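You operate a simulated robot arm through the tools that you are given. There is no shell and no other tool.

You run a simulated robot arm. Do the job below in one go: nothing can be reset, and whatever is moved stays where it is left.

Task
Test the short white rack's purple stripe egg at 30 N and put it in the cup the screen names.
Fine: in the cream press, once, and leave the press on; egg undamaged; steel slide out again, green knob left at 30 N. Set down upright: what you pick out.

Only the result counts: the job must be done as asked and must still hold three seconds after the hand-in. Knocking over, shifting, dropping, spilling or breaking anything else fails it.

Robot
A 7-joint arm with a two-finger parallel gripper, fixed in place. Base frame: the origin is at the foot of the arm, x ahead of it, y to its left, z up; the work surface is at about z = 0.9. Units: cm, degrees, N and s.
With the tool pointing down near the work surface it reaches from about 26 to 68 cm from the base axis. Its first joint turns from -166.0 to 166.0 degrees. Payload 2.5 kg.
Tool frame: the origin (TCP) lies between the finger pads and is the grasp point; the fingertips stand 3 cm ahead of it; z points along the fingers, y is the line along which they close. The gripper opens to 9.4 cm. The fingers are 2.8 cm wide and 1 cm thick; the gripper's body (5 by 9.6 cm) begins 5.5 cm behind the TCP.
Orientation is that of the tool frame in the base frame, as a unit quaternion [x, y, z, w]. With the fingers straight down and closing along the base's y, the tool's x points along the base's -x, its y along +y and its z along -z.

Tools
- The arm moves only by the tool drive_tool. Its argument "increments" is a list of rows, each a list of 2 entries, a list of its own where there are three numbers: the shift along the base's x, y, z in m, then the turn, a rotation vector about the base's x, y, z in degrees. In form: [[[dx, dy, dz], [ax, ay, az]], ...]. A call has 1 to 20 rows; each row shifts and turns the commanded pose from where the row before left it. "claw" is the opening, from 0 (shut) to 1 (fully open), set as the call begins (left out, the last holds). A row lasts 0.2 s, in which the tool goes at most 5 cm and 8.6 degrees; a call with a longer step from one row to the next is refused whole, and so is a gripper value outside its range. A pose out of reach is approached as far as the arm can. The call stops where the force on the tool passes 40 N (or 10 N more than at its start, if that is more) or the arm is blocked; 0.2 s more then pass. The fingers move at their own pace (about 7.2 cm/s each) and stop on an object; they squeeze with about 32 N. The grip force told is the motor's: it shows also when the fingers shut on nothing. Time passes only in rows, and 0.2 s behind the last, so rows that do not move let the fingers close. It gives the time, the measured TCP pose, the force on the tool (base axes), the opening and the grip force at its end, in the units of the frame above (readings bear some noise), with the torque about the TCP (base axes, N m) and any sound that the robot's microphone picked up.
- Cameras (640 x 400 px; columns grow to the right, rows downward): "scene" is fixed at [40.07, 49.76, 72.93]; the picture's right is [-0.92, -0.40, 0.00], its down [-0.33, 0.75, -0.57] and it looks along [0.23, -0.53, -0.82] (base axes); focal length 332 px, centre (320, 200). "wrist" rides on the gripper at [7.6, 1.4, -10.2] in the tool frame; the picture's right is [-0.18, 0.98, 0.00], its down [-0.75, -0.14, -0.64] and it looks along [-0.63, -0.12, 0.77] (tool axes); focal length 243 px, centre (320, 200). There is no depth. A picture from a camera that has moved, and an enlarged one, comes with that camera's place and axes in the base frame and with its lens.
- snapshot(camera): a new picture of that camera. No time passes.
- close_up(camera, box): a new picture of the part [left, top, right, bottom] of that camera's present view, enlarged. No time passes.
- hand_in(): hands the job in; it is judged then, once.

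Places have to be worked out from the pictures, the camera data and where the tool is seen. Open the gripper and draw the arm clear of the work before you hand the job in, unless the task says otherwise.

The tools are called after ">>>" as a command line: name --argument value ..., lists and objects as JSON in quotes. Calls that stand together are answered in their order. drive_tool: Moves the arm, as the interface text tells. Its arguments: {"type":"object","properties":{"increments":{"type":"array","items":{"type":"array"}},"claw":{"type":"number"}},"required":["increments"]} The other tools are called the same way: snapshot (camera) takes a picture; close_up (camera, box) takes an enlarged picture of a part of a camera's view; hand_in () hands the job in.

At the start:

```text
t: 0.0
tool_pos: [44.13, 6.11, 30.3]
tool_rot: [0.0, 1.0, 0.0, 0.0]
force: [-0.5, -0.4, 0.2]
ft_torque: [0.01, -0.05, 0.0]
grip_width: 9.42
finger_force: 0.0
```

scene: 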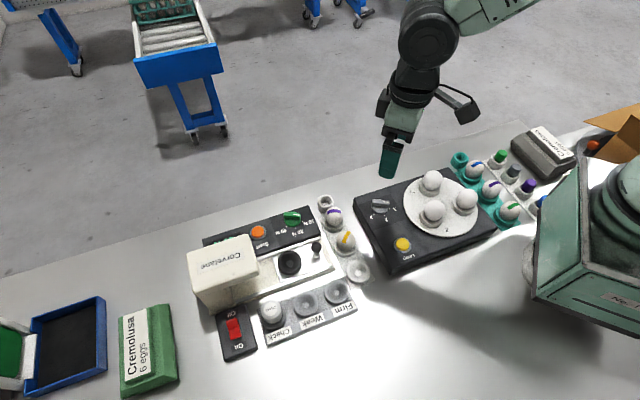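
wrist: 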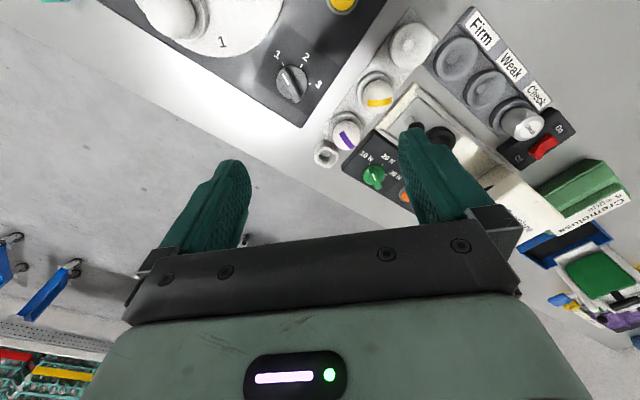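

I start by looking closely at the press, the racks and the other machine before moving anything.

>>> close_up --camera "scene" --box '[180, 180, 380, 305]'

>>> close_up --camera "scene" --box '[190, 260, 380, 379]'

>>> close_up --camera "scene" --box '[350, 130, 590, 280]'

>>> close_up --camera "wrist" --box '[300, 0, 620, 200]'

```text
3.20 times, centred on (280, 242) of scene
camera zoom: at [40.07, 49.76, 72.93], right [-0.92, -0.4, 0.0], down [-0.33, 0.75, -0.57], along [0.23, -0.53, -0.82], focal length 1061 px, centre (448, 64)
```

zoom: 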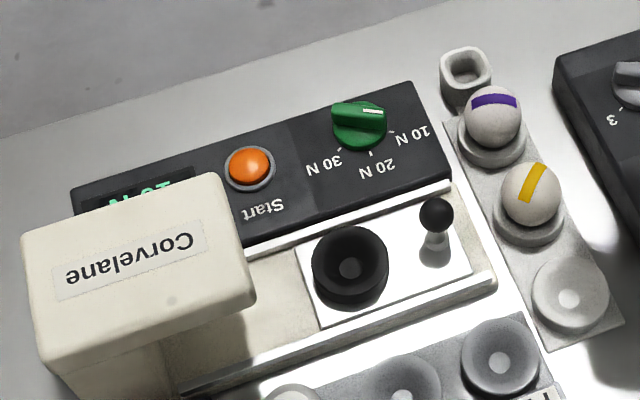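

```text
3.36 times, centred on (285, 320) of scene
camera zoom: at [40.07, 49.76, 72.93], right [-0.92, -0.4, 0.0], down [-0.33, 0.75, -0.57], along [0.23, -0.53, -0.82], focal length 1114 px, centre (438, -202)
```

zoom: 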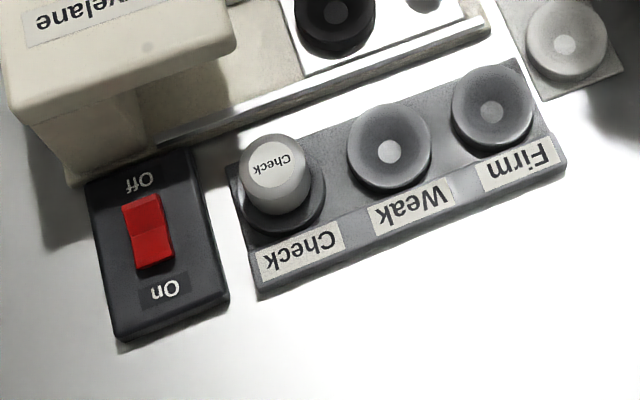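

```text
2.67 times, centred on (470, 205) of scene
camera zoom: at [40.07, 49.76, 72.93], right [-0.92, -0.4, 0.0], down [-0.33, 0.75, -0.57], along [0.23, -0.53, -0.82], focal length 884 px, centre (-80, 187)
```

zoom: 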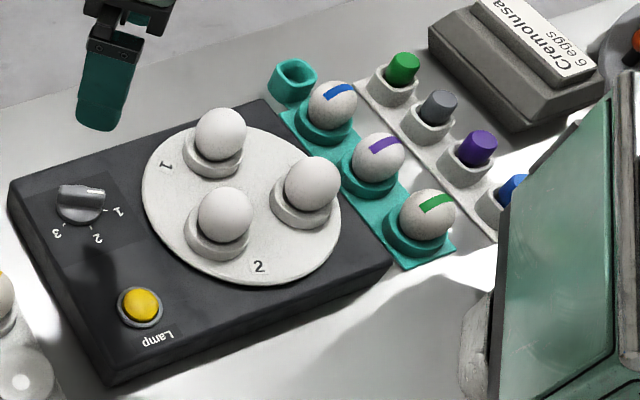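

```text
2.00 times, centred on (460, 100) of wrist
camera zoom: at [36.46, 7.51, 40.67], right [0.18, 0.98, 0.0], down [0.75, -0.14, 0.64], along [0.63, -0.12, -0.77], focal length 485 px, centre (40, 400)
```

zoom: 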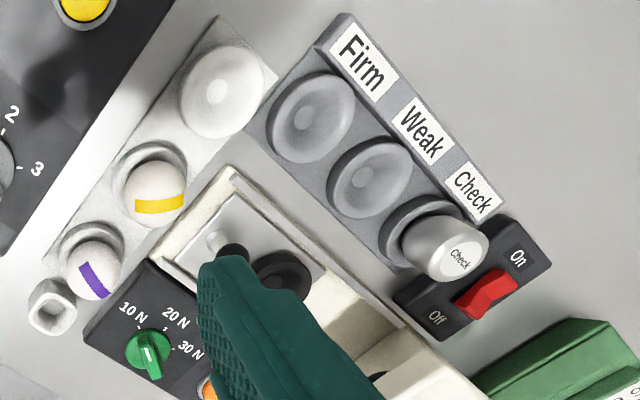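

The press, its slide, knob and start button, and the cups can be told apart. Now I enlarge the screen, the rocker switch and the dial to read their states.

>>> close_up --camera "scene" --box '[196, 205, 276, 255]'

>>> close_up --camera "scene" --box '[270, 195, 350, 245]'

>>> close_up --camera "scene" --box '[200, 300, 280, 350]'

>>> close_up --camera "wrist" --box '[300, 80, 460, 180]'

>>> close_up --camera "wrist" --box '[480, 90, 640, 190]'

>>> close_up --camera "scene" --box '[0, 280, 200, 400]'

>>> close_up --camera "scene" --box '[440, 110, 640, 235]'

```text
8.00 times, centred on (236, 230) of scene
camera zoom: at [40.07, 49.76, 72.93], right [-0.92, -0.4, 0.0], down [-0.33, 0.75, -0.57], along [0.23, -0.53, -0.82], focal length 2652 px, centre (992, -40)
```

zoom: 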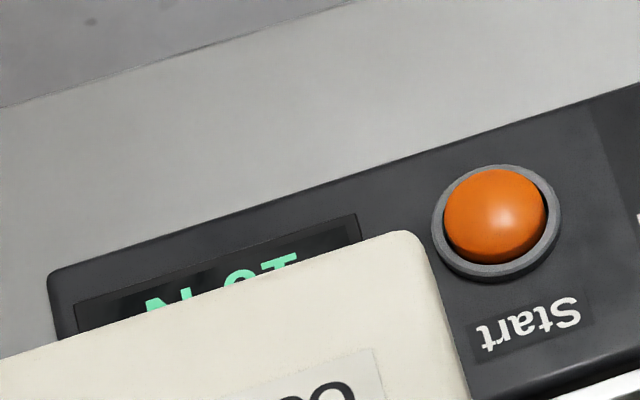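

```text
8.00 times, centred on (310, 220) of scene
camera zoom: at [40.07, 49.76, 72.93], right [-0.92, -0.4, 0.0], down [-0.33, 0.75, -0.57], along [0.23, -0.53, -0.82], focal length 2652 px, centre (400, 40)
```

zoom: 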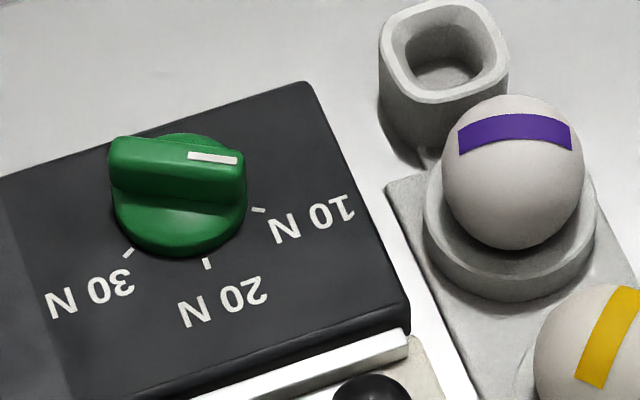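

```text
8.00 times, centred on (240, 325) of scene
camera zoom: at [40.07, 49.76, 72.93], right [-0.92, -0.4, 0.0], down [-0.33, 0.75, -0.57], along [0.23, -0.53, -0.82], focal length 2652 px, centre (960, -800)
```

zoom: 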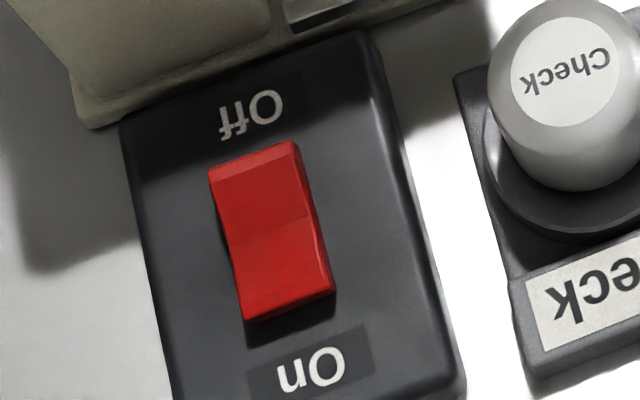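

```text
4.00 times, centred on (380, 130) of wrist
camera zoom: at [36.46, 7.51, 40.67], right [0.18, 0.98, 0.0], down [0.75, -0.14, 0.64], along [0.63, -0.12, -0.77], focal length 970 px, centre (80, 480)
```

zoom: 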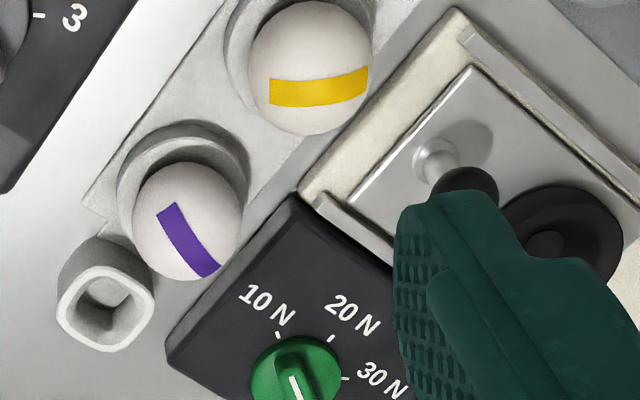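

```text
4.00 times, centred on (560, 140) of wrist
camera zoom: at [36.46, 7.51, 40.67], right [0.18, 0.98, 0.0], down [0.75, -0.14, 0.64], along [0.63, -0.12, -0.77], focal length 970 px, centre (-640, 440)
```

zoom: 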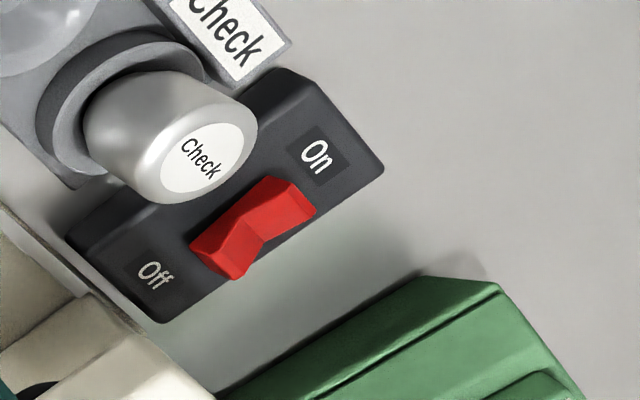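

```text
3.20 times, centred on (100, 340) of scene
camera zoom: at [40.07, 49.76, 72.93], right [-0.92, -0.4, 0.0], down [-0.33, 0.75, -0.57], along [0.23, -0.53, -0.82], focal length 1061 px, centre (1024, -248)
```

zoom: 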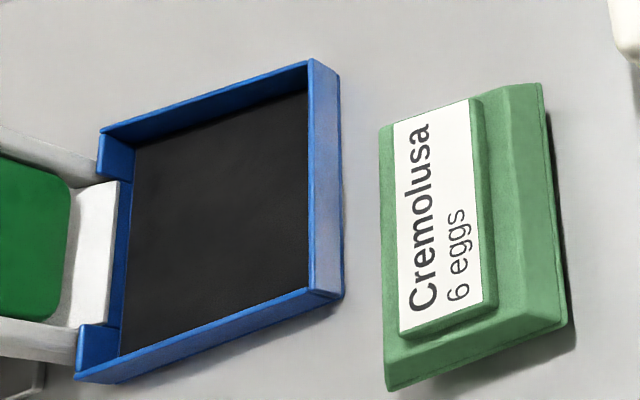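

```text
3.20 times, centred on (540, 172) of scene
camera zoom: at [40.07, 49.76, 72.93], right [-0.92, -0.4, 0.0], down [-0.33, 0.75, -0.57], along [0.23, -0.53, -0.82], focal length 1061 px, centre (-384, 288)
```

zoom: 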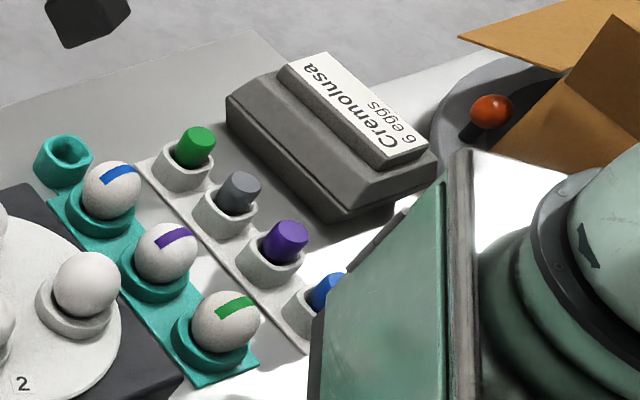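

The power rocker and dial direction need a clearer view, so I enlarge the dial in the wrist view.

>>> close_up --camera "wrist" --box '[345, 150, 409, 190]'

>>> close_up --camera "scene" --box '[278, 200, 318, 225]'

>>> close_up --camera "wrist" --box '[260, 50, 340, 100]'

```text
10.00 times, centred on (377, 170) of wrist
camera zoom: at [36.46, 7.51, 40.67], right [0.18, 0.98, 0.0], down [0.75, -0.14, 0.64], along [0.63, -0.12, -0.77], focal length 2426 px, centre (-250, 500)
```

zoom: 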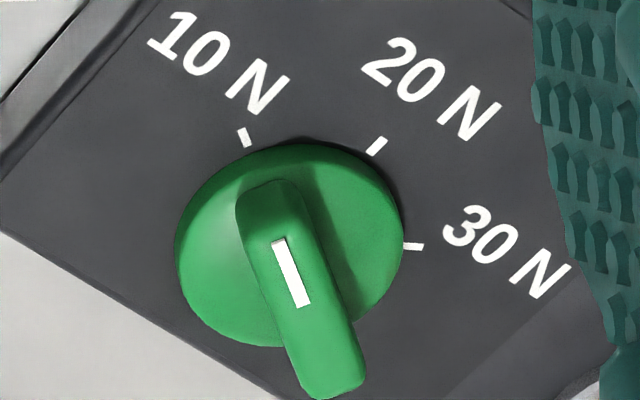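

```text
16.00 times, centred on (298, 212) of scene
camera zoom: at [40.07, 49.76, 72.93], right [-0.92, -0.4, 0.0], down [-0.33, 0.75, -0.57], along [0.23, -0.53, -0.82], focal length 5305 px, centre (672, 0)
```

zoom: 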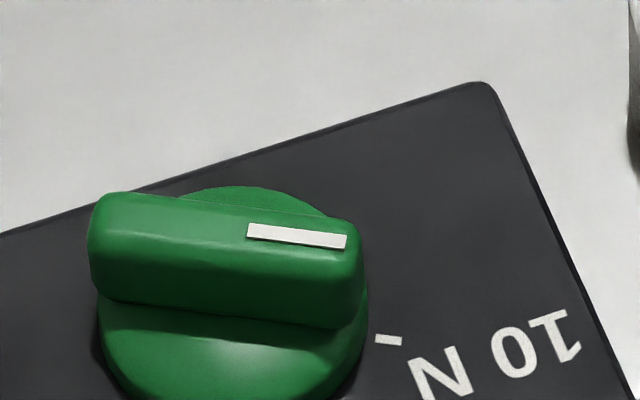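

```text
8.00 times, centred on (300, 75) of wrist
camera zoom: at [36.46, 7.51, 40.67], right [0.18, 0.98, 0.0], down [0.75, -0.14, 0.64], along [0.63, -0.12, -0.77], focal length 1941 px, centre (480, 1200)
```

zoom: 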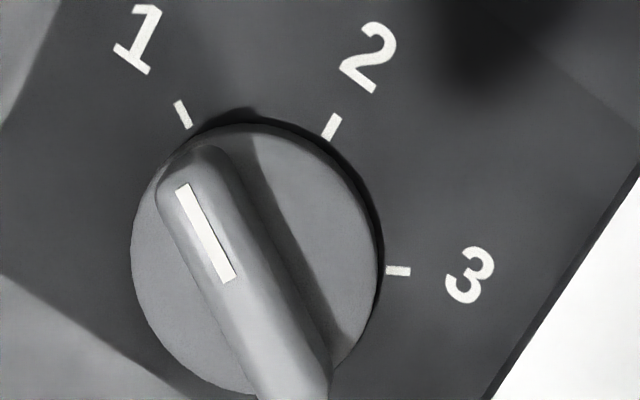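

The dial's white mark points at 10 N (ticks step 60° clockwise as seen from above), the screen is lit so the press is on, and I put the dial near (62.9, 12.8). I move above the dial, turned to its bar, for a closer look.

>>> drive_tool --increments '[[[0.03, 0.01, -0.02], [0, 0, 3.1]], [[0.03, 0.01, -0.02], [0, 0, 3.1]], [[0.03, 0.01, -0.02], [0, 0, 3.1]], [[0.03, 0.01, -0.02], [0, 0, 3.1]], [[0.03, 0.01, -0.02], [0, 0, 3.1]], [[0.03, 0.01, -0.02], [0, 0, 0]]]' --claw 0.5

>>> snapshot --camera "wrist"

>>> snapshot --camera "scene"

```text
t: 1.4
tool_pos: [62.23, 12.16, 18.28]
tool_rot: [-0.135, 0.991, 0.0, 0.0]
force: [-0.2, -0.4, 0.5]
ft_torque: [-0.02, 0.0, 0.0]
grip_width: 4.72
finger_force: 0.1
```

```text
taken
camera wrist: at [54.34, 11.42, 28.69], right [-0.09, 1.0, 0.0], down [0.76, 0.07, 0.64], along [0.64, 0.06, -0.77], focal length 243 px, centre (320, 200)
```

wrist: 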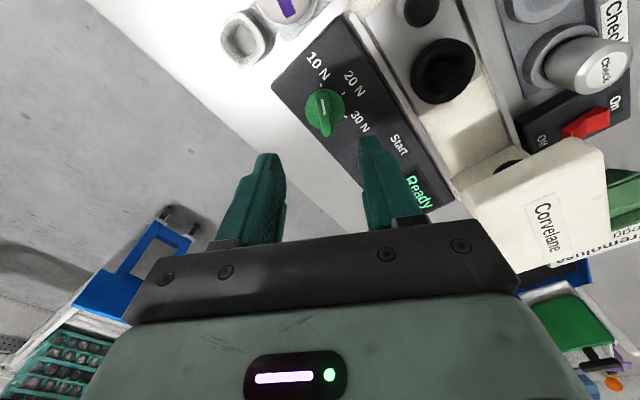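

```text
taken
```

scene: 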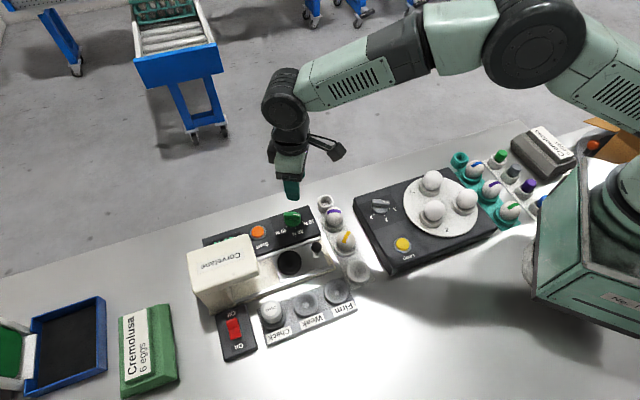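

The screen reads "Ready", so the press is on. I enlarge the dial, screen, slide and rocker from here.

>>> close_up --camera "wrist" --box '[280, 60, 376, 120]'

>>> close_up --camera "wrist" --box '[370, 130, 450, 220]'

>>> close_up --camera "wrist" --box '[480, 60, 640, 160]'

>>> close_up --camera "wrist" --box '[360, 0, 520, 100]'

>>> close_up --camera "scene" --box '[190, 200, 350, 300]'

```text
6.67 times, centred on (328, 90) of wrist
camera zoom: at [54.34, 11.42, 28.69], right [-0.09, 1.0, 0.0], down [0.76, 0.07, 0.64], along [0.64, 0.06, -0.77], focal length 1618 px, centre (267, 933)
```

zoom: 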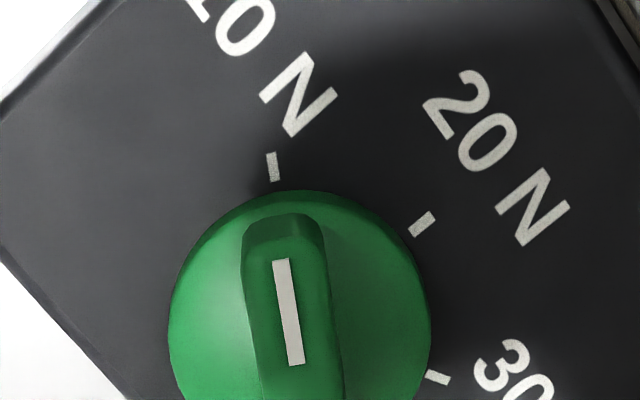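

```text
4.44 times, centred on (410, 175) of wrist
camera zoom: at [54.34, 11.42, 28.69], right [-0.09, 1.0, 0.0], down [0.76, 0.07, 0.64], along [0.64, 0.06, -0.77], focal length 1078 px, centre (-80, 311)
```

zoom: 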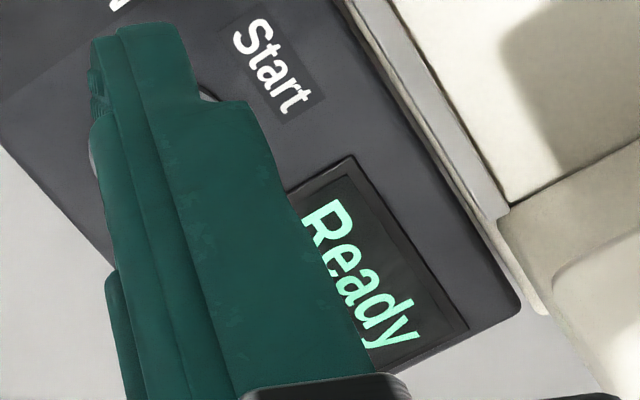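

```text
4.00 times, centred on (560, 110) of wrist
camera zoom: at [54.34, 11.42, 28.69], right [-0.09, 1.0, 0.0], down [0.76, 0.07, 0.64], along [0.64, 0.06, -0.77], focal length 970 px, centre (-640, 560)
```

zoom: 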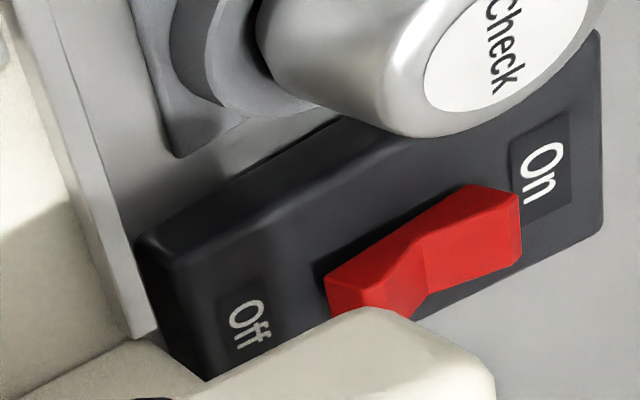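

```text
4.00 times, centred on (440, 50) of wrist
camera zoom: at [54.34, 11.42, 28.69], right [-0.09, 1.0, 0.0], down [0.76, 0.07, 0.64], along [0.64, 0.06, -0.77], focal length 970 px, centre (-160, 800)
```

zoom: 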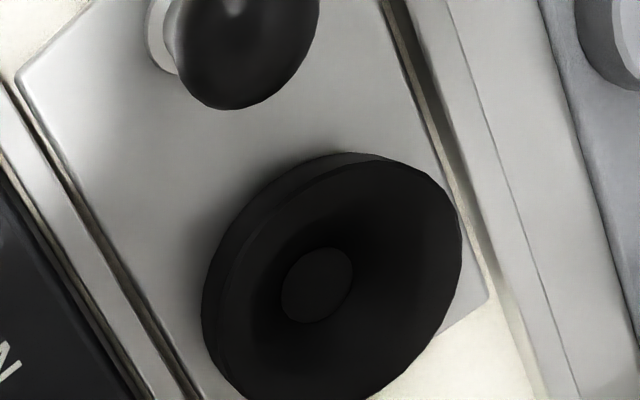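

```text
4.00 times, centred on (270, 250) of scene
camera zoom: at [40.07, 49.76, 72.93], right [-0.92, -0.4, 0.0], down [-0.33, 0.75, -0.57], along [0.23, -0.53, -0.82], focal length 1326 px, centre (520, 0)
```

zoom: 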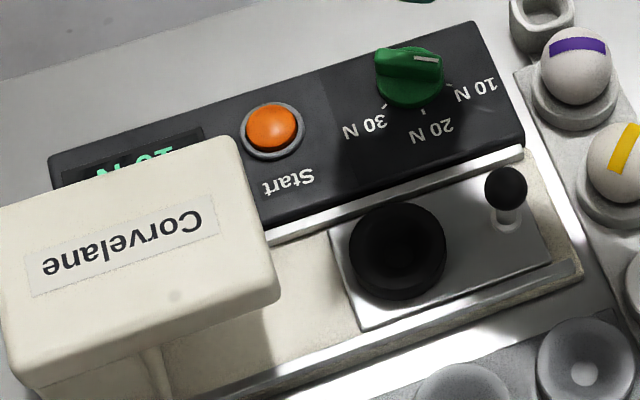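

Dial centre comes out at about (63.35, 12.8), panel about z 2.5, bar top about z 4.2. I centre over it and come down to z 9 with the fingers half open, either side of the bar.

>>> drive_tool --increments '[[[0.011, 0.006, 0], [0, 0, 0.3]], [[0, 0, -0.03], [0, 0, 0]], [[0, 0, -0.03], [0, 0, 0]], [[0, 0, -0.03], [0, 0, 0]], [[0, 0, 0], [0, 0, 0]]]' --claw 0.4

>>> snapshot --camera "wrist"

>>> close_up --camera "scene" --box '[240, 160, 360, 235]'

```text
t: 2.6
tool_pos: [63.39, 12.95, 9.13]
tool_rot: [-0.138, 0.99, 0.0, 0.0]
force: [-0.4, 0.5, -1.2]
ft_torque: [-0.02, 0.0, 0.0]
grip_width: 3.74
finger_force: 0.1
```

```text
taken
camera wrist: at [55.42, 12.01, 19.57], right [-0.09, 1.0, 0.0], down [0.76, 0.07, 0.64], along [0.64, 0.06, -0.77], focal length 243 px, centre (320, 200)
```

wrist: 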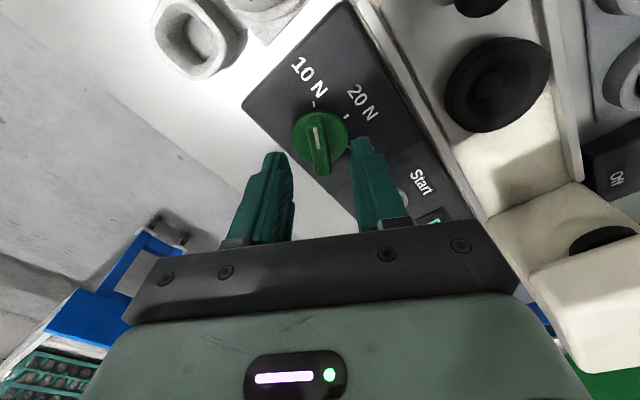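

```text
5.33 times, centred on (300, 198) of scene
camera zoom: at [40.07, 49.76, 72.93], right [-0.92, -0.4, 0.0], down [-0.33, 0.75, -0.57], along [0.23, -0.53, -0.82], focal length 1768 px, centre (427, 213)
```

zoom: 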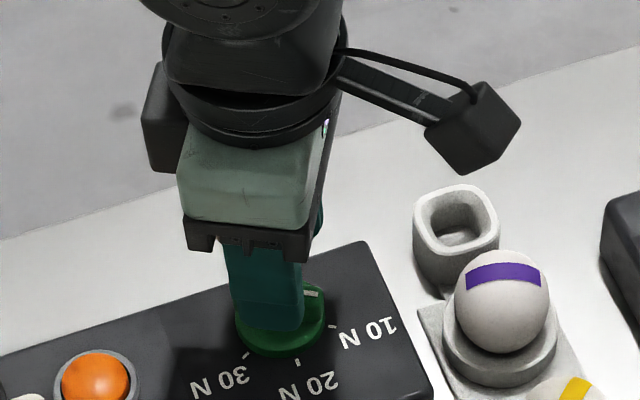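

The fingertips straddle the bar well. I shift 2 mm in -y and lower so the tips lie beside the bar, watching the force.

>>> drive_tool --increments '[[[0, -0.002, -0.008], [0, 0, 0]], [[0, 0, -0.008], [0, 0, 0]], [[0, 0, -0.008], [0, 0, 0]], [[0, 0, 0], [0, 0, 0]]]'

>>> snapshot --camera "wrist"

>>> close_up --camera "scene" --box '[260, 180, 340, 230]'

```text
t: 3.6
tool_pos: [63.37, 12.56, 6.86]
tool_rot: [-0.137, 0.991, 0.0, 0.0]
force: [0.3, -0.4, -0.5]
ft_torque: [-0.03, 0.01, 0.04]
grip_width: 3.76
finger_force: 0.0
```

```text
taken
camera wrist: at [55.48, 11.8, 17.26], right [-0.09, 1.0, 0.0], down [0.76, 0.07, 0.64], along [0.64, 0.06, -0.77], focal length 243 px, centre (320, 200)
```

wrist: 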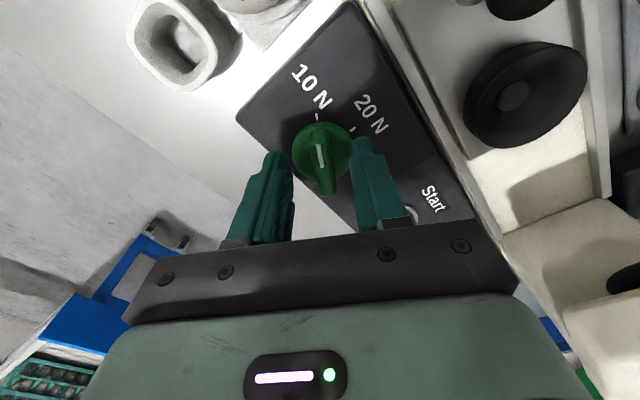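

```text
8.00 times, centred on (300, 205) of scene
camera zoom: at [40.07, 49.76, 72.93], right [-0.92, -0.4, 0.0], down [-0.33, 0.75, -0.57], along [0.23, -0.53, -0.82], focal length 2652 px, centre (480, 160)
```

zoom: 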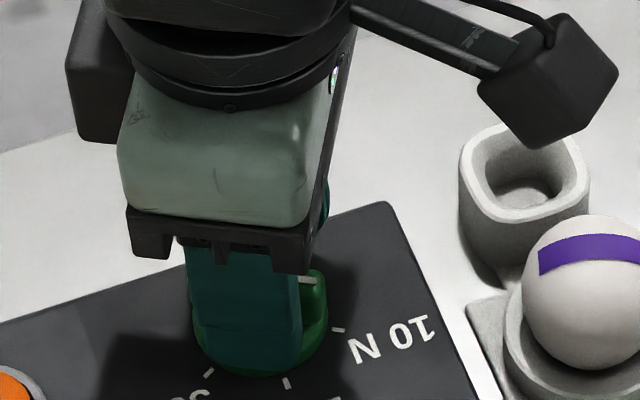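

Still clear of contact with tips at about z 3.9. I lower another 4 mm and close gently on the bar.

>>> drive_tool --increments '[[[0, 0, -0.004], [0, 0, 0]], [[0, 0, 0], [0, 0, 0]]]'

>>> drive_tool --increments '[[[0, 0, 0], [0, 0, 0]], [[0, 0, 0], [0, 0, 0]], [[0, 0, 0], [0, 0, 0]], [[0, 0, 0], [0, 0, 0]]]' --claw 0.0

>>> snapshot --camera "wrist"

>>> close_up --camera "wrist" --box '[260, 90, 400, 180]'

```text
t: 4.2
tool_pos: [63.31, 12.67, 6.42]
tool_rot: [-0.137, 0.991, -0.001, 0.001]
force: [0.4, 0.2, 0.1]
ft_torque: [0.01, 0.0, -0.02]
grip_width: 3.76
finger_force: 0.0
```

```text
t: 5.2
tool_pos: [63.27, 12.7, 6.52]
tool_rot: [-0.138, 0.99, 0.001, 0.001]
force: [-4.3, 9.1, -0.3]
ft_torque: [0.07, 0.13, 0.02]
grip_width: 1.22
finger_force: 45.3
```

```text
taken
camera wrist: at [55.45, 11.9, 16.83], right [-0.09, 1.0, 0.0], down [0.76, 0.07, 0.64], along [0.64, 0.06, -0.77], focal length 243 px, centre (320, 200)
```

wrist: 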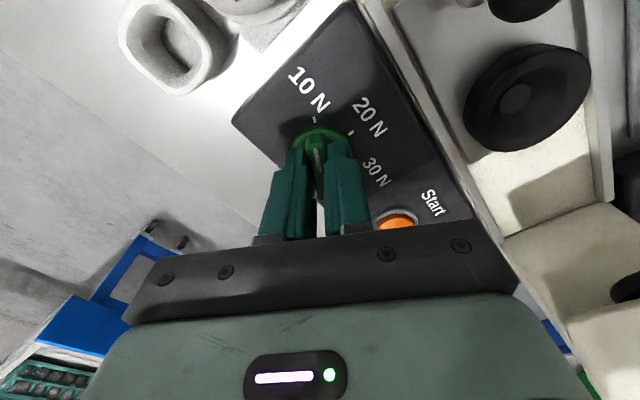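

```text
4.44 times, centred on (330, 135) of wrist
camera zoom: at [55.45, 11.9, 16.83], right [-0.09, 1.0, 0.0], down [0.76, 0.07, 0.64], along [0.64, 0.06, -0.77], focal length 1078 px, centre (276, 489)
```

zoom: 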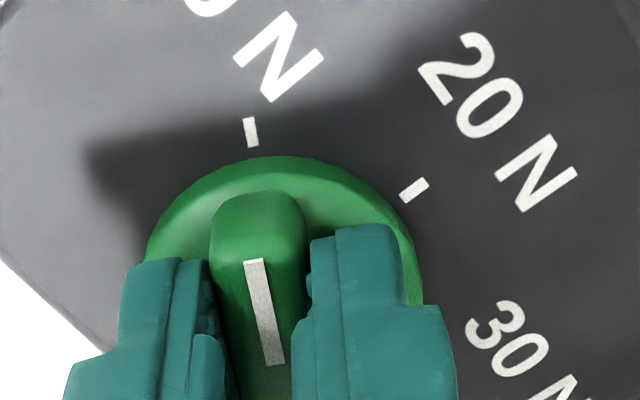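

The bar is gripped (1.22 cm wide). I turn clockwise in steps, first about half way, watching forces and sounds.

>>> drive_tool --increments '[[[0, 0.0005, 0], [0, 0, -7.5]], [[0, 0, 0], [0, 0, -7.5]], [[0, 0, 0], [0, 0, -7.5]], [[0, 0, 0], [0, 0, -7.5]], [[0, 0, 0], [0, 0, -7.5]], [[0, 0, 0], [0, 0, -7.5]], [[0, 0, 0], [0, 0, -7.5]], [[0, 0, 0], [0, 0, -7.5]], [[0, 0, 0], [0, 0, 0]]]'

>>> snapshot --camera "wrist"

>>> close_up --camera "scene" --box '[190, 170, 350, 270]'

```text
t: 6.9
tool_pos: [63.35, 13.17, 6.57]
tool_rot: [0.318, 0.948, 0.004, 0.0]
force: [5.2, 0.6, -2.5]
ft_torque: [0.03, 0.63, -0.03]
grip_width: 1.22
finger_force: 44.7
stopped in row 8: the force on the tool passed its limit at 41 N (the readings are from after the stop); the commanded pose is now the measured one
```

```text
taken
camera wrist: at [57.96, 18.64, 16.85], right [0.74, 0.67, 0.01], down [0.51, -0.57, 0.64], along [0.44, -0.47, -0.77], focal length 243 px, centre (320, 200)
```

wrist: 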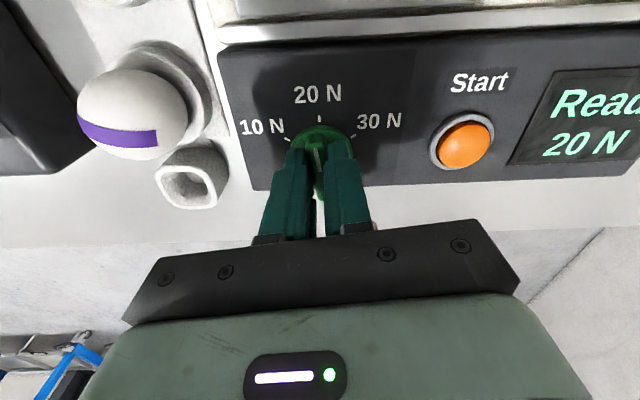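

```text
4.00 times, centred on (270, 220) of scene
camera zoom: at [40.07, 49.76, 72.93], right [-0.92, -0.4, 0.0], down [-0.33, 0.75, -0.57], along [0.23, -0.53, -0.82], focal length 1326 px, centre (520, 120)
```

zoom: 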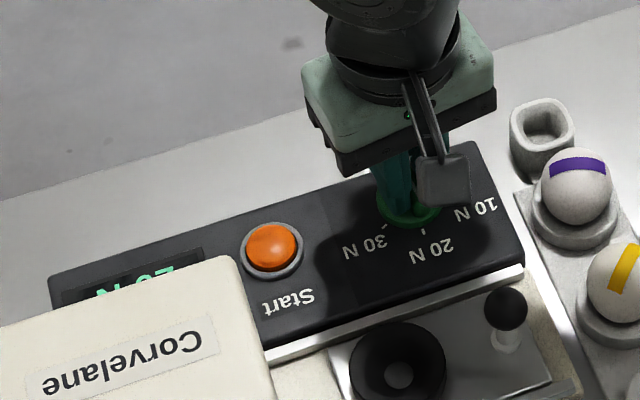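

The screen already shows 20 N; the stop was sideways force because the dial axis lies about (63.7, 12.9), off the tool axis. I carry on turning along an arc about that axis.

>>> drive_tool --increments '[[[0.0004, 0.0004, 0], [0, 0, -6.7]], [[0.0005, 0.0004, 0], [0, 0, -6.7]], [[0.0005, 0.0003, 0], [0, 0, -6.7]], [[0.0005, 0.0003, 0], [0, 0, -6.7]], [[0.0005, 0.0002, 0], [0, 0, -6.7]]]'

```text
t: 8.1
tool_pos: [63.5, 13.29, 6.55]
tool_rot: [0.578, 0.816, 0.003, 0.001]
force: [-3.9, -1.6, -1.4]
ft_torque: [-0.05, 0.41, -0.04]
grip_width: 1.23
finger_force: 44.3
```

Forces stay low at about 86° turned. I continue the remaining 33.5°.

>>> drive_tool --increments '[[[0.0006, 0.0001, 0], [0, 0, -6.7]], [[0.0006, 0.0001, 0], [0, 0, -6.7]], [[0.0006, 0, 0], [0, 0, -6.7]], [[0.0006, 0, 0], [0, 0, -6.7]], [[0.0005, 0, 0], [0, 0, -6.7]], [[0, 0, 0], [0, 0, 0]]]'

>>> snapshot --camera "wrist"

>>> close_up --camera "scene" --box '[190, 170, 350, 270]'

```text
t: 9.5
tool_pos: [63.84, 13.27, 6.49]
tool_rot: [0.789, 0.615, 0.0, 0.001]
force: [-28.5, -5.8, 13.3]
ft_torque: [0.9, 0.52, -0.12]
grip_width: 1.23
finger_force: 45.4
```

```text
taken
camera wrist: at [66.87, 20.2, 16.82], right [0.91, -0.42, 0.0], down [-0.32, -0.7, 0.64], along [-0.27, -0.58, -0.77], focal length 243 px, centre (320, 200)
```

wrist: 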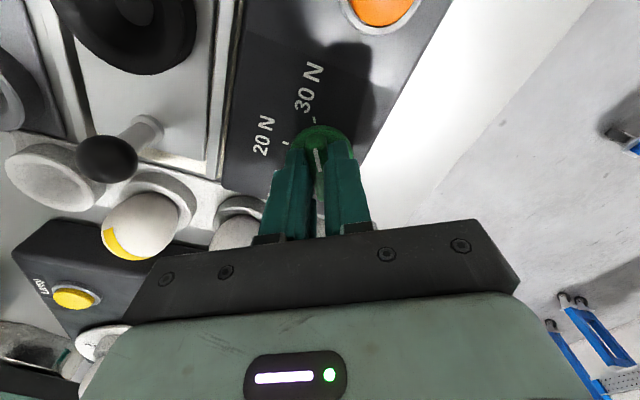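

```text
4.00 times, centred on (270, 220) of scene
camera zoom: at [40.07, 49.76, 72.93], right [-0.92, -0.4, 0.0], down [-0.33, 0.75, -0.57], along [0.23, -0.53, -0.82], focal length 1326 px, centre (520, 120)
```

zoom: 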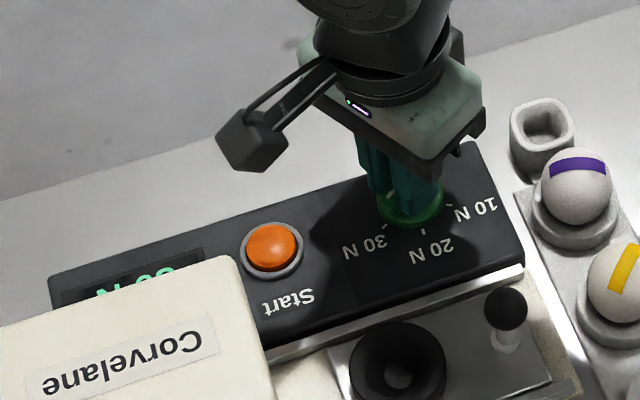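

The dial is at 30 N by angle. I open the fingers and rise straight up, then check the dial and screen.

>>> drive_tool --increments '[[[-0.001, 0, 0], [0, 0, 0]], [[0, 0, 0], [0, 0, 0]], [[0, 0, 0], [0, 0, 0]]]' --claw 0.35

>>> drive_tool --increments '[[[0, 0, 0.01], [0, 0, 0]], [[0, 0, 0.03], [0, 0, 0]], [[0, 0, 0.04], [0, 0, 0]], [[-0.01, 0, 0.03], [0, 0, 0]]]'

>>> snapshot --camera "wrist"

>>> close_up --camera "scene" --box '[190, 170, 350, 270]'

```text
t: 10.3
tool_pos: [63.88, 13.21, 6.56]
tool_rot: [0.789, 0.615, 0.003, 0.003]
force: [0.3, -0.4, -0.5]
ft_torque: [0.01, -0.04, 0.02]
grip_width: 3.31
finger_force: 0.0
```

```text
t: 11.3
tool_pos: [62.88, 13.29, 17.43]
tool_rot: [0.788, 0.616, 0.002, 0.002]
force: [0.2, 0.1, 0.5]
ft_torque: [0.04, -0.01, -0.02]
grip_width: 3.29
finger_force: 0.1
```

```text
taken
camera wrist: at [65.81, 20.17, 27.85], right [0.91, -0.42, 0.01], down [-0.32, -0.7, 0.64], along [-0.26, -0.58, -0.77], focal length 243 px, centre (320, 200)
```

wrist: 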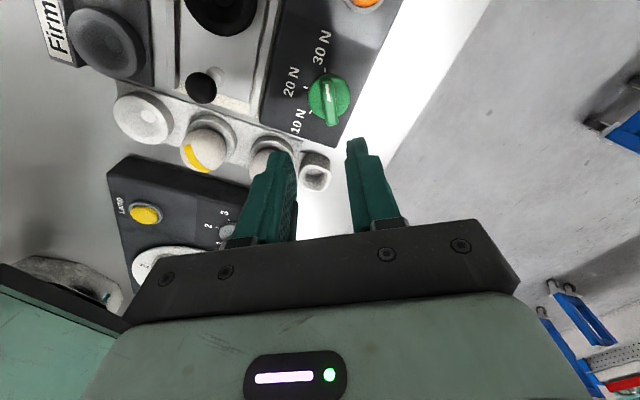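

```text
4.00 times, centred on (270, 220) of scene
camera zoom: at [40.07, 49.76, 72.93], right [-0.92, -0.4, 0.0], down [-0.33, 0.75, -0.57], along [0.23, -0.53, -0.82], focal length 1326 px, centre (520, 120)
```

zoom: 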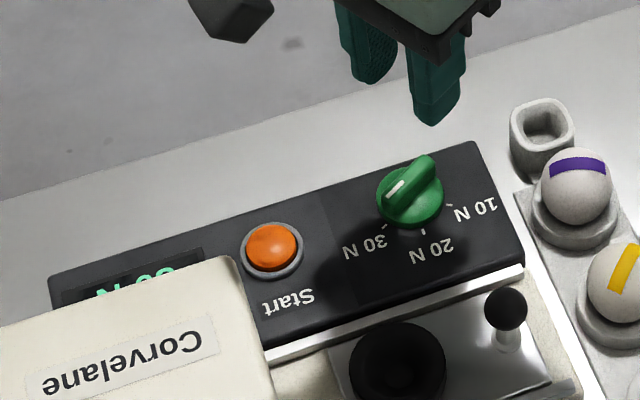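

The dial now points at 30 N. Next I go above the purple-striped egg with the fingers set to close along the press axis (about 45.5°), opening wide, and look.

>>> drive_tool --increments '[[[-0.011, -0.005, 0], [0, 0, 7.46]], [[-0.011, -0.005, 0], [0, 0, 7.46]], [[-0.011, -0.005, 0], [0, 0, 7.46]], [[-0.011, -0.005, 0], [0, 0, 7.46]], [[-0.011, -0.005, 0], [0, 0, 7.46]], [[-0.011, -0.006, 0], [0, 0, 7.46]], [[-0.011, -0.006, 0], [0, 0, 7.46]], [[-0.011, -0.006, 0], [0, 0, 7.46]], [[0, 0, 0], [0, 0, 0]]]' --claw 0.75

>>> snapshot --camera "wrist"

>>> snapshot --camera "scene"

```text
t: 13.3
tool_pos: [53.96, 8.95, 17.62]
tool_rot: [0.376, 0.926, 0.003, 0.001]
force: [-0.7, -0.1, 0.4]
ft_torque: [-0.02, -0.02, 0.01]
grip_width: 7.02
finger_force: 0.0
```

```text
taken
camera wrist: at [49.33, 15.12, 27.86], right [0.82, 0.58, 0.01], down [0.44, -0.63, 0.64], along [0.37, -0.52, -0.77], focal length 243 px, centre (320, 200)
```

wrist: 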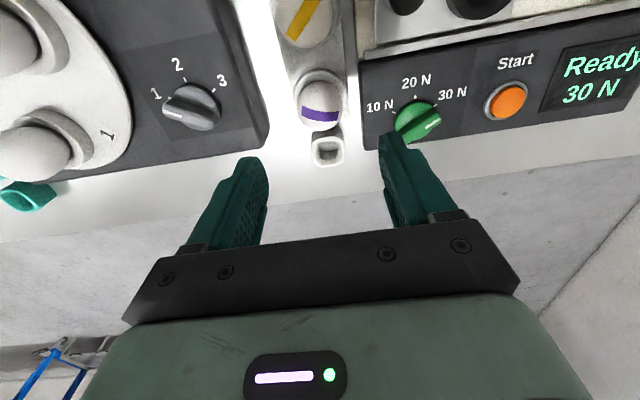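

```text
taken
```

scene: 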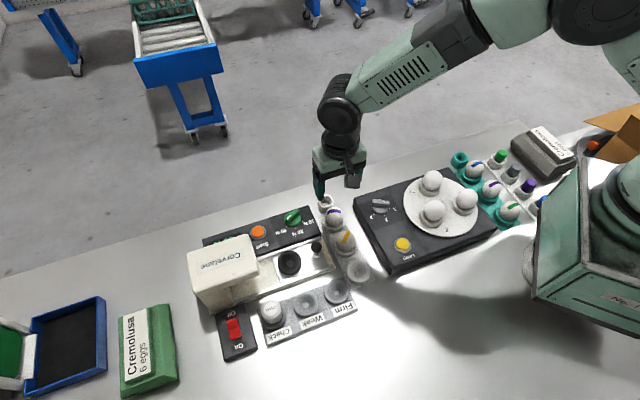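

The screen now reads "Ready / 30 N". I enlarge the egg and its cup to fix its position and height.

>>> close_up --camera "wrist" --box '[272, 50, 368, 110]'

>>> close_up --camera "wrist" --box '[272, 85, 368, 175]'

>>> close_up --camera "scene" --box '[305, 185, 385, 285]'

```text
6.67 times, centred on (320, 80) of wrist
camera zoom: at [49.33, 15.12, 27.86], right [0.82, 0.58, 0.01], down [0.44, -0.63, 0.64], along [0.37, -0.52, -0.77], focal length 1618 px, centre (320, 1000)
```

zoom: 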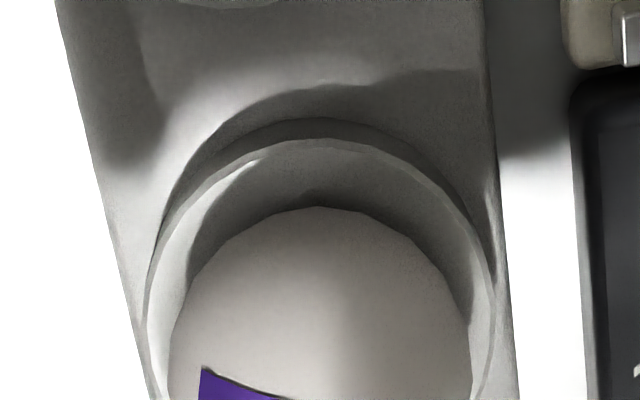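

```text
4.44 times, centred on (320, 130) of wrist
camera zoom: at [49.33, 15.12, 27.86], right [0.82, 0.58, 0.01], down [0.44, -0.63, 0.64], along [0.37, -0.52, -0.77], focal length 1078 px, centre (320, 511)
```

zoom: 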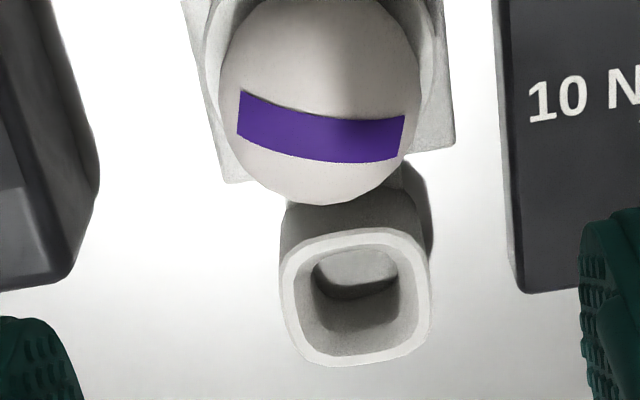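

```text
4.00 times, centred on (345, 235) of scene
camera zoom: at [40.07, 49.76, 72.93], right [-0.92, -0.4, 0.0], down [-0.33, 0.75, -0.57], along [0.23, -0.53, -0.82], focal length 1326 px, centre (220, 60)
```

zoom: 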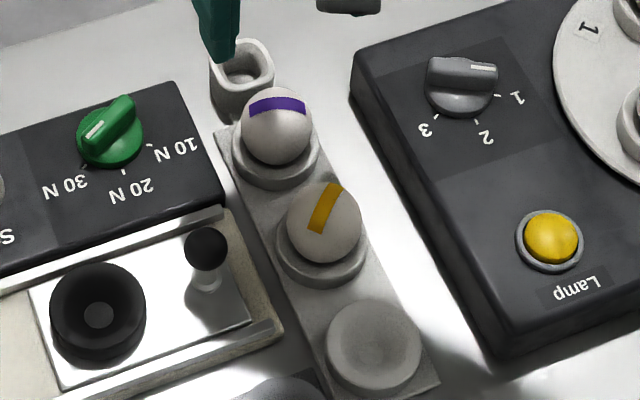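

Egg centre is about (54.0, 8.7, 4.5), radius about 2.1; cup rim about z 2.4. I come down to z 9 with about 6 cm opening and look again.

>>> drive_tool --increments '[[[0.0005, -0.0025, -0.01], [0, 0, -0.5]], [[0, 0, -0.035], [0, 0, 0]], [[0, 0, -0.03], [0, 0, 0]], [[0, 0, -0.01], [0, 0, 0]], [[0, 0, 0], [0, 0, 0]]]' --claw 0.66

>>> snapshot --camera "wrist"

>>> close_up --camera "scene" --box '[280, 170, 380, 240]'

```text
t: 14.5
tool_pos: [54.01, 8.65, 9.06]
tool_rot: [0.381, 0.924, 0.004, 0.001]
force: [-0.5, 0.1, -0.8]
ft_torque: [0.0, 0.01, 0.02]
grip_width: 6.21
finger_force: 0.1
```

```text
taken
camera wrist: at [49.5, 14.88, 19.34], right [0.82, 0.57, 0.01], down [0.43, -0.64, 0.64], along [0.37, -0.52, -0.77], focal length 243 px, centre (320, 200)
```

wrist: 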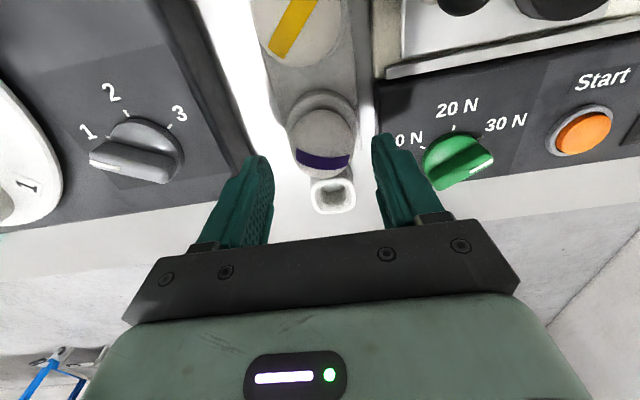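

```text
5.71 times, centred on (330, 205) of scene
camera zoom: at [40.07, 49.76, 72.93], right [-0.92, -0.4, 0.0], down [-0.33, 0.75, -0.57], along [0.23, -0.53, -0.82], focal length 1895 px, centre (263, 171)
```

zoom: 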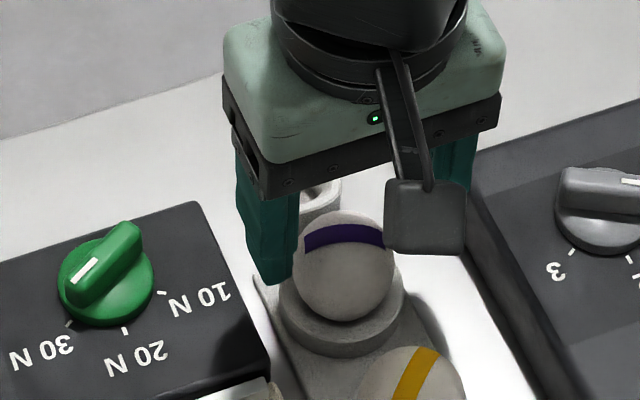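

The egg sits midway between the fingers. I lower to TCP z 6.1 (tips just above the cup rim).

>>> drive_tool --increments '[[[-0.0005, 0.0005, -0.01], [0, 0, 0]], [[0, 0, -0.01], [0, 0, 0]], [[0, 0, -0.01], [0, 0, 0]], [[0, 0, 0], [0, 0, 0]]]'

>>> snapshot --camera "wrist"

>>> close_up --camera "scene" --box '[280, 170, 380, 240]'

```text
t: 15.5
tool_pos: [53.91, 8.87, 6.04]
tool_rot: [0.381, 0.925, 0.004, 0.0]
force: [-0.5, 0.5, 0.0]
ft_torque: [-0.01, 0.0, 0.0]
grip_width: 6.21
finger_force: 0.0
```

```text
taken
camera wrist: at [49.42, 15.01, 16.34], right [0.82, 0.57, 0.01], down [0.43, -0.64, 0.64], along [0.37, -0.52, -0.77], focal length 243 px, centre (320, 200)
```

wrist: 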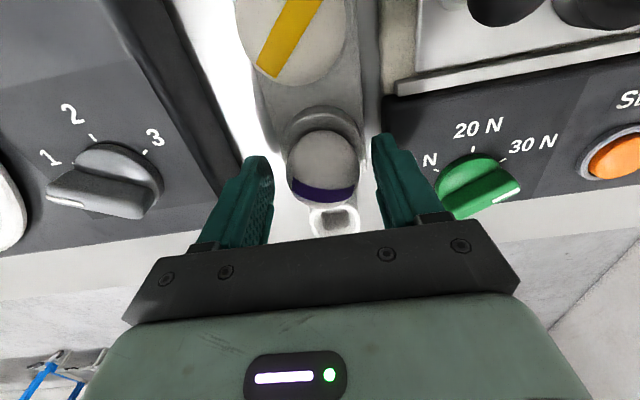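

```text
5.71 times, centred on (330, 205) of scene
camera zoom: at [40.07, 49.76, 72.93], right [-0.92, -0.4, 0.0], down [-0.33, 0.75, -0.57], along [0.23, -0.53, -0.82], focal length 1895 px, centre (263, 171)
```

zoom: 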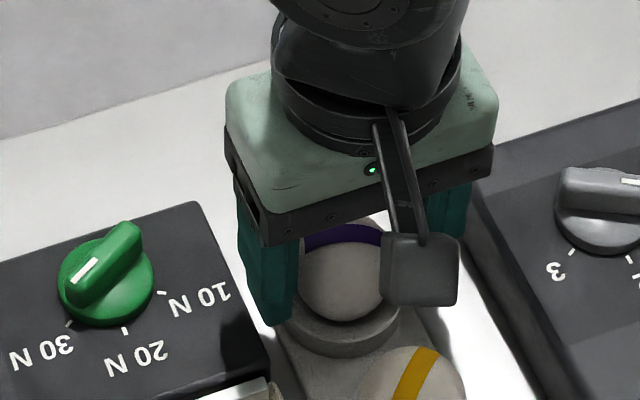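

I enlarge the egg between the fingers to check its alignment along the finger width.

>>> close_up --camera "wrist" --box '[240, 90, 400, 215]'

```text
3.20 times, centred on (320, 152) of wrist
camera zoom: at [49.42, 15.01, 16.34], right [0.82, 0.57, 0.01], down [0.43, -0.64, 0.64], along [0.37, -0.52, -0.77], focal length 776 px, centre (320, 352)
```

zoom: 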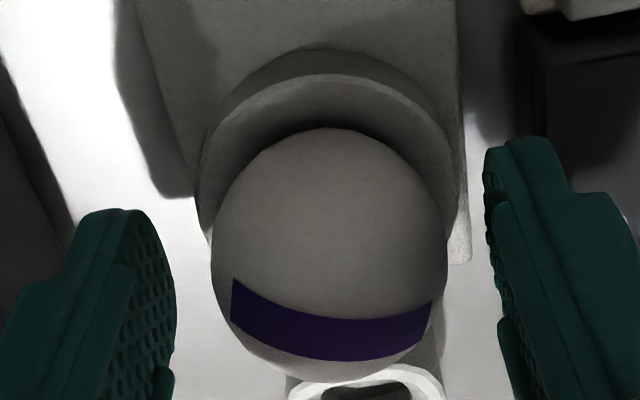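

The egg centre coincides with the TCP axis. I close gently in steps, keeping the squeeze low.

>>> drive_tool --increments '[[[0, 0, 0], [0, 0, 0]], [[0, 0, 0], [0, 0, 0]]]' --claw 0.47

>>> drive_tool --increments '[[[0, 0, 0], [0, 0, 0]], [[0, 0, 0], [0, 0, 0]]]' --claw 0.445

>>> drive_tool --increments '[[[0, 0, 0], [0, 0, 0]], [[0, 0, 0], [0, 0, 0]]]' --claw 0.425

```text
t: 16.1
tool_pos: [53.97, 8.84, 6.04]
tool_rot: [0.381, 0.924, 0.005, 0.001]
force: [2.0, 1.5, 0.2]
ft_torque: [0.07, -0.03, 0.03]
grip_width: 4.49
finger_force: 1.0
```

```text
t: 16.7
tool_pos: [53.87, 8.83, 6.09]
tool_rot: [0.381, 0.925, 0.004, 0.0]
force: [1.6, 2.2, 1.2]
ft_torque: [0.05, -0.11, -0.02]
grip_width: 4.3
finger_force: 9.1
```

```text
t: 17.3
tool_pos: [53.96, 8.8, 6.03]
tool_rot: [0.381, 0.925, 0.004, 0.001]
force: [2.9, 3.1, 1.7]
ft_torque: [0.05, -0.1, 0.0]
grip_width: 4.31
finger_force: 9.2
```

The egg is held at 4.3 cm with about 9 N. I lift it straight up a little and check the hold.

>>> drive_tool --increments '[[[0, 0, 0.004], [0, 0, 0]], [[0, 0, 0.006], [0, 0, 0]], [[0, 0, 0.01], [0, 0, 0]], [[0, 0, 0], [0, 0, 0]]]' --claw 0.4

>>> snapshot --camera "wrist"

>>> close_up --camera "scene" --box '[280, 170, 380, 240]'

```text
t: 18.3
tool_pos: [53.87, 8.75, 7.95]
tool_rot: [0.381, 0.925, 0.005, 0.0]
force: [0.5, 0.7, -0.3]
ft_torque: [-0.02, 0.01, 0.03]
grip_width: 4.33
finger_force: 9.3
```

```text
taken
camera wrist: at [49.38, 15.0, 18.38], right [0.82, 0.57, 0.01], down [0.43, -0.64, 0.64], along [0.37, -0.52, -0.77], focal length 243 px, centre (320, 200)
```

wrist: 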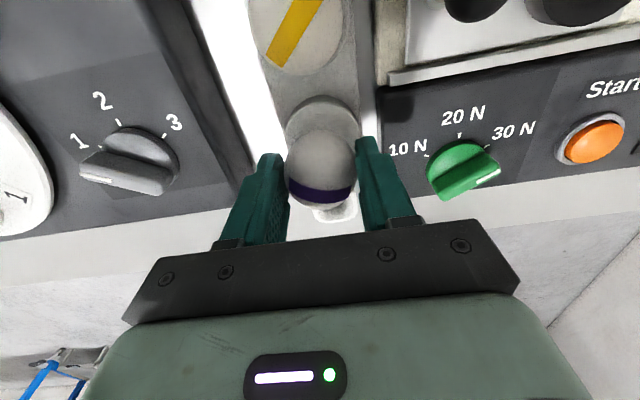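

```text
5.71 times, centred on (330, 205) of scene
camera zoom: at [40.07, 49.76, 72.93], right [-0.92, -0.4, 0.0], down [-0.33, 0.75, -0.57], along [0.23, -0.53, -0.82], focal length 1895 px, centre (263, 171)
```

zoom: 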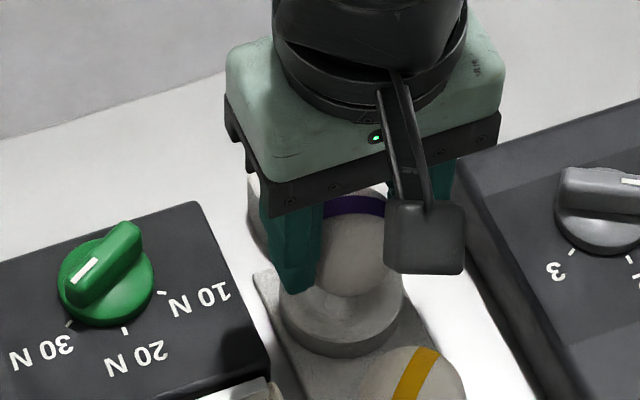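

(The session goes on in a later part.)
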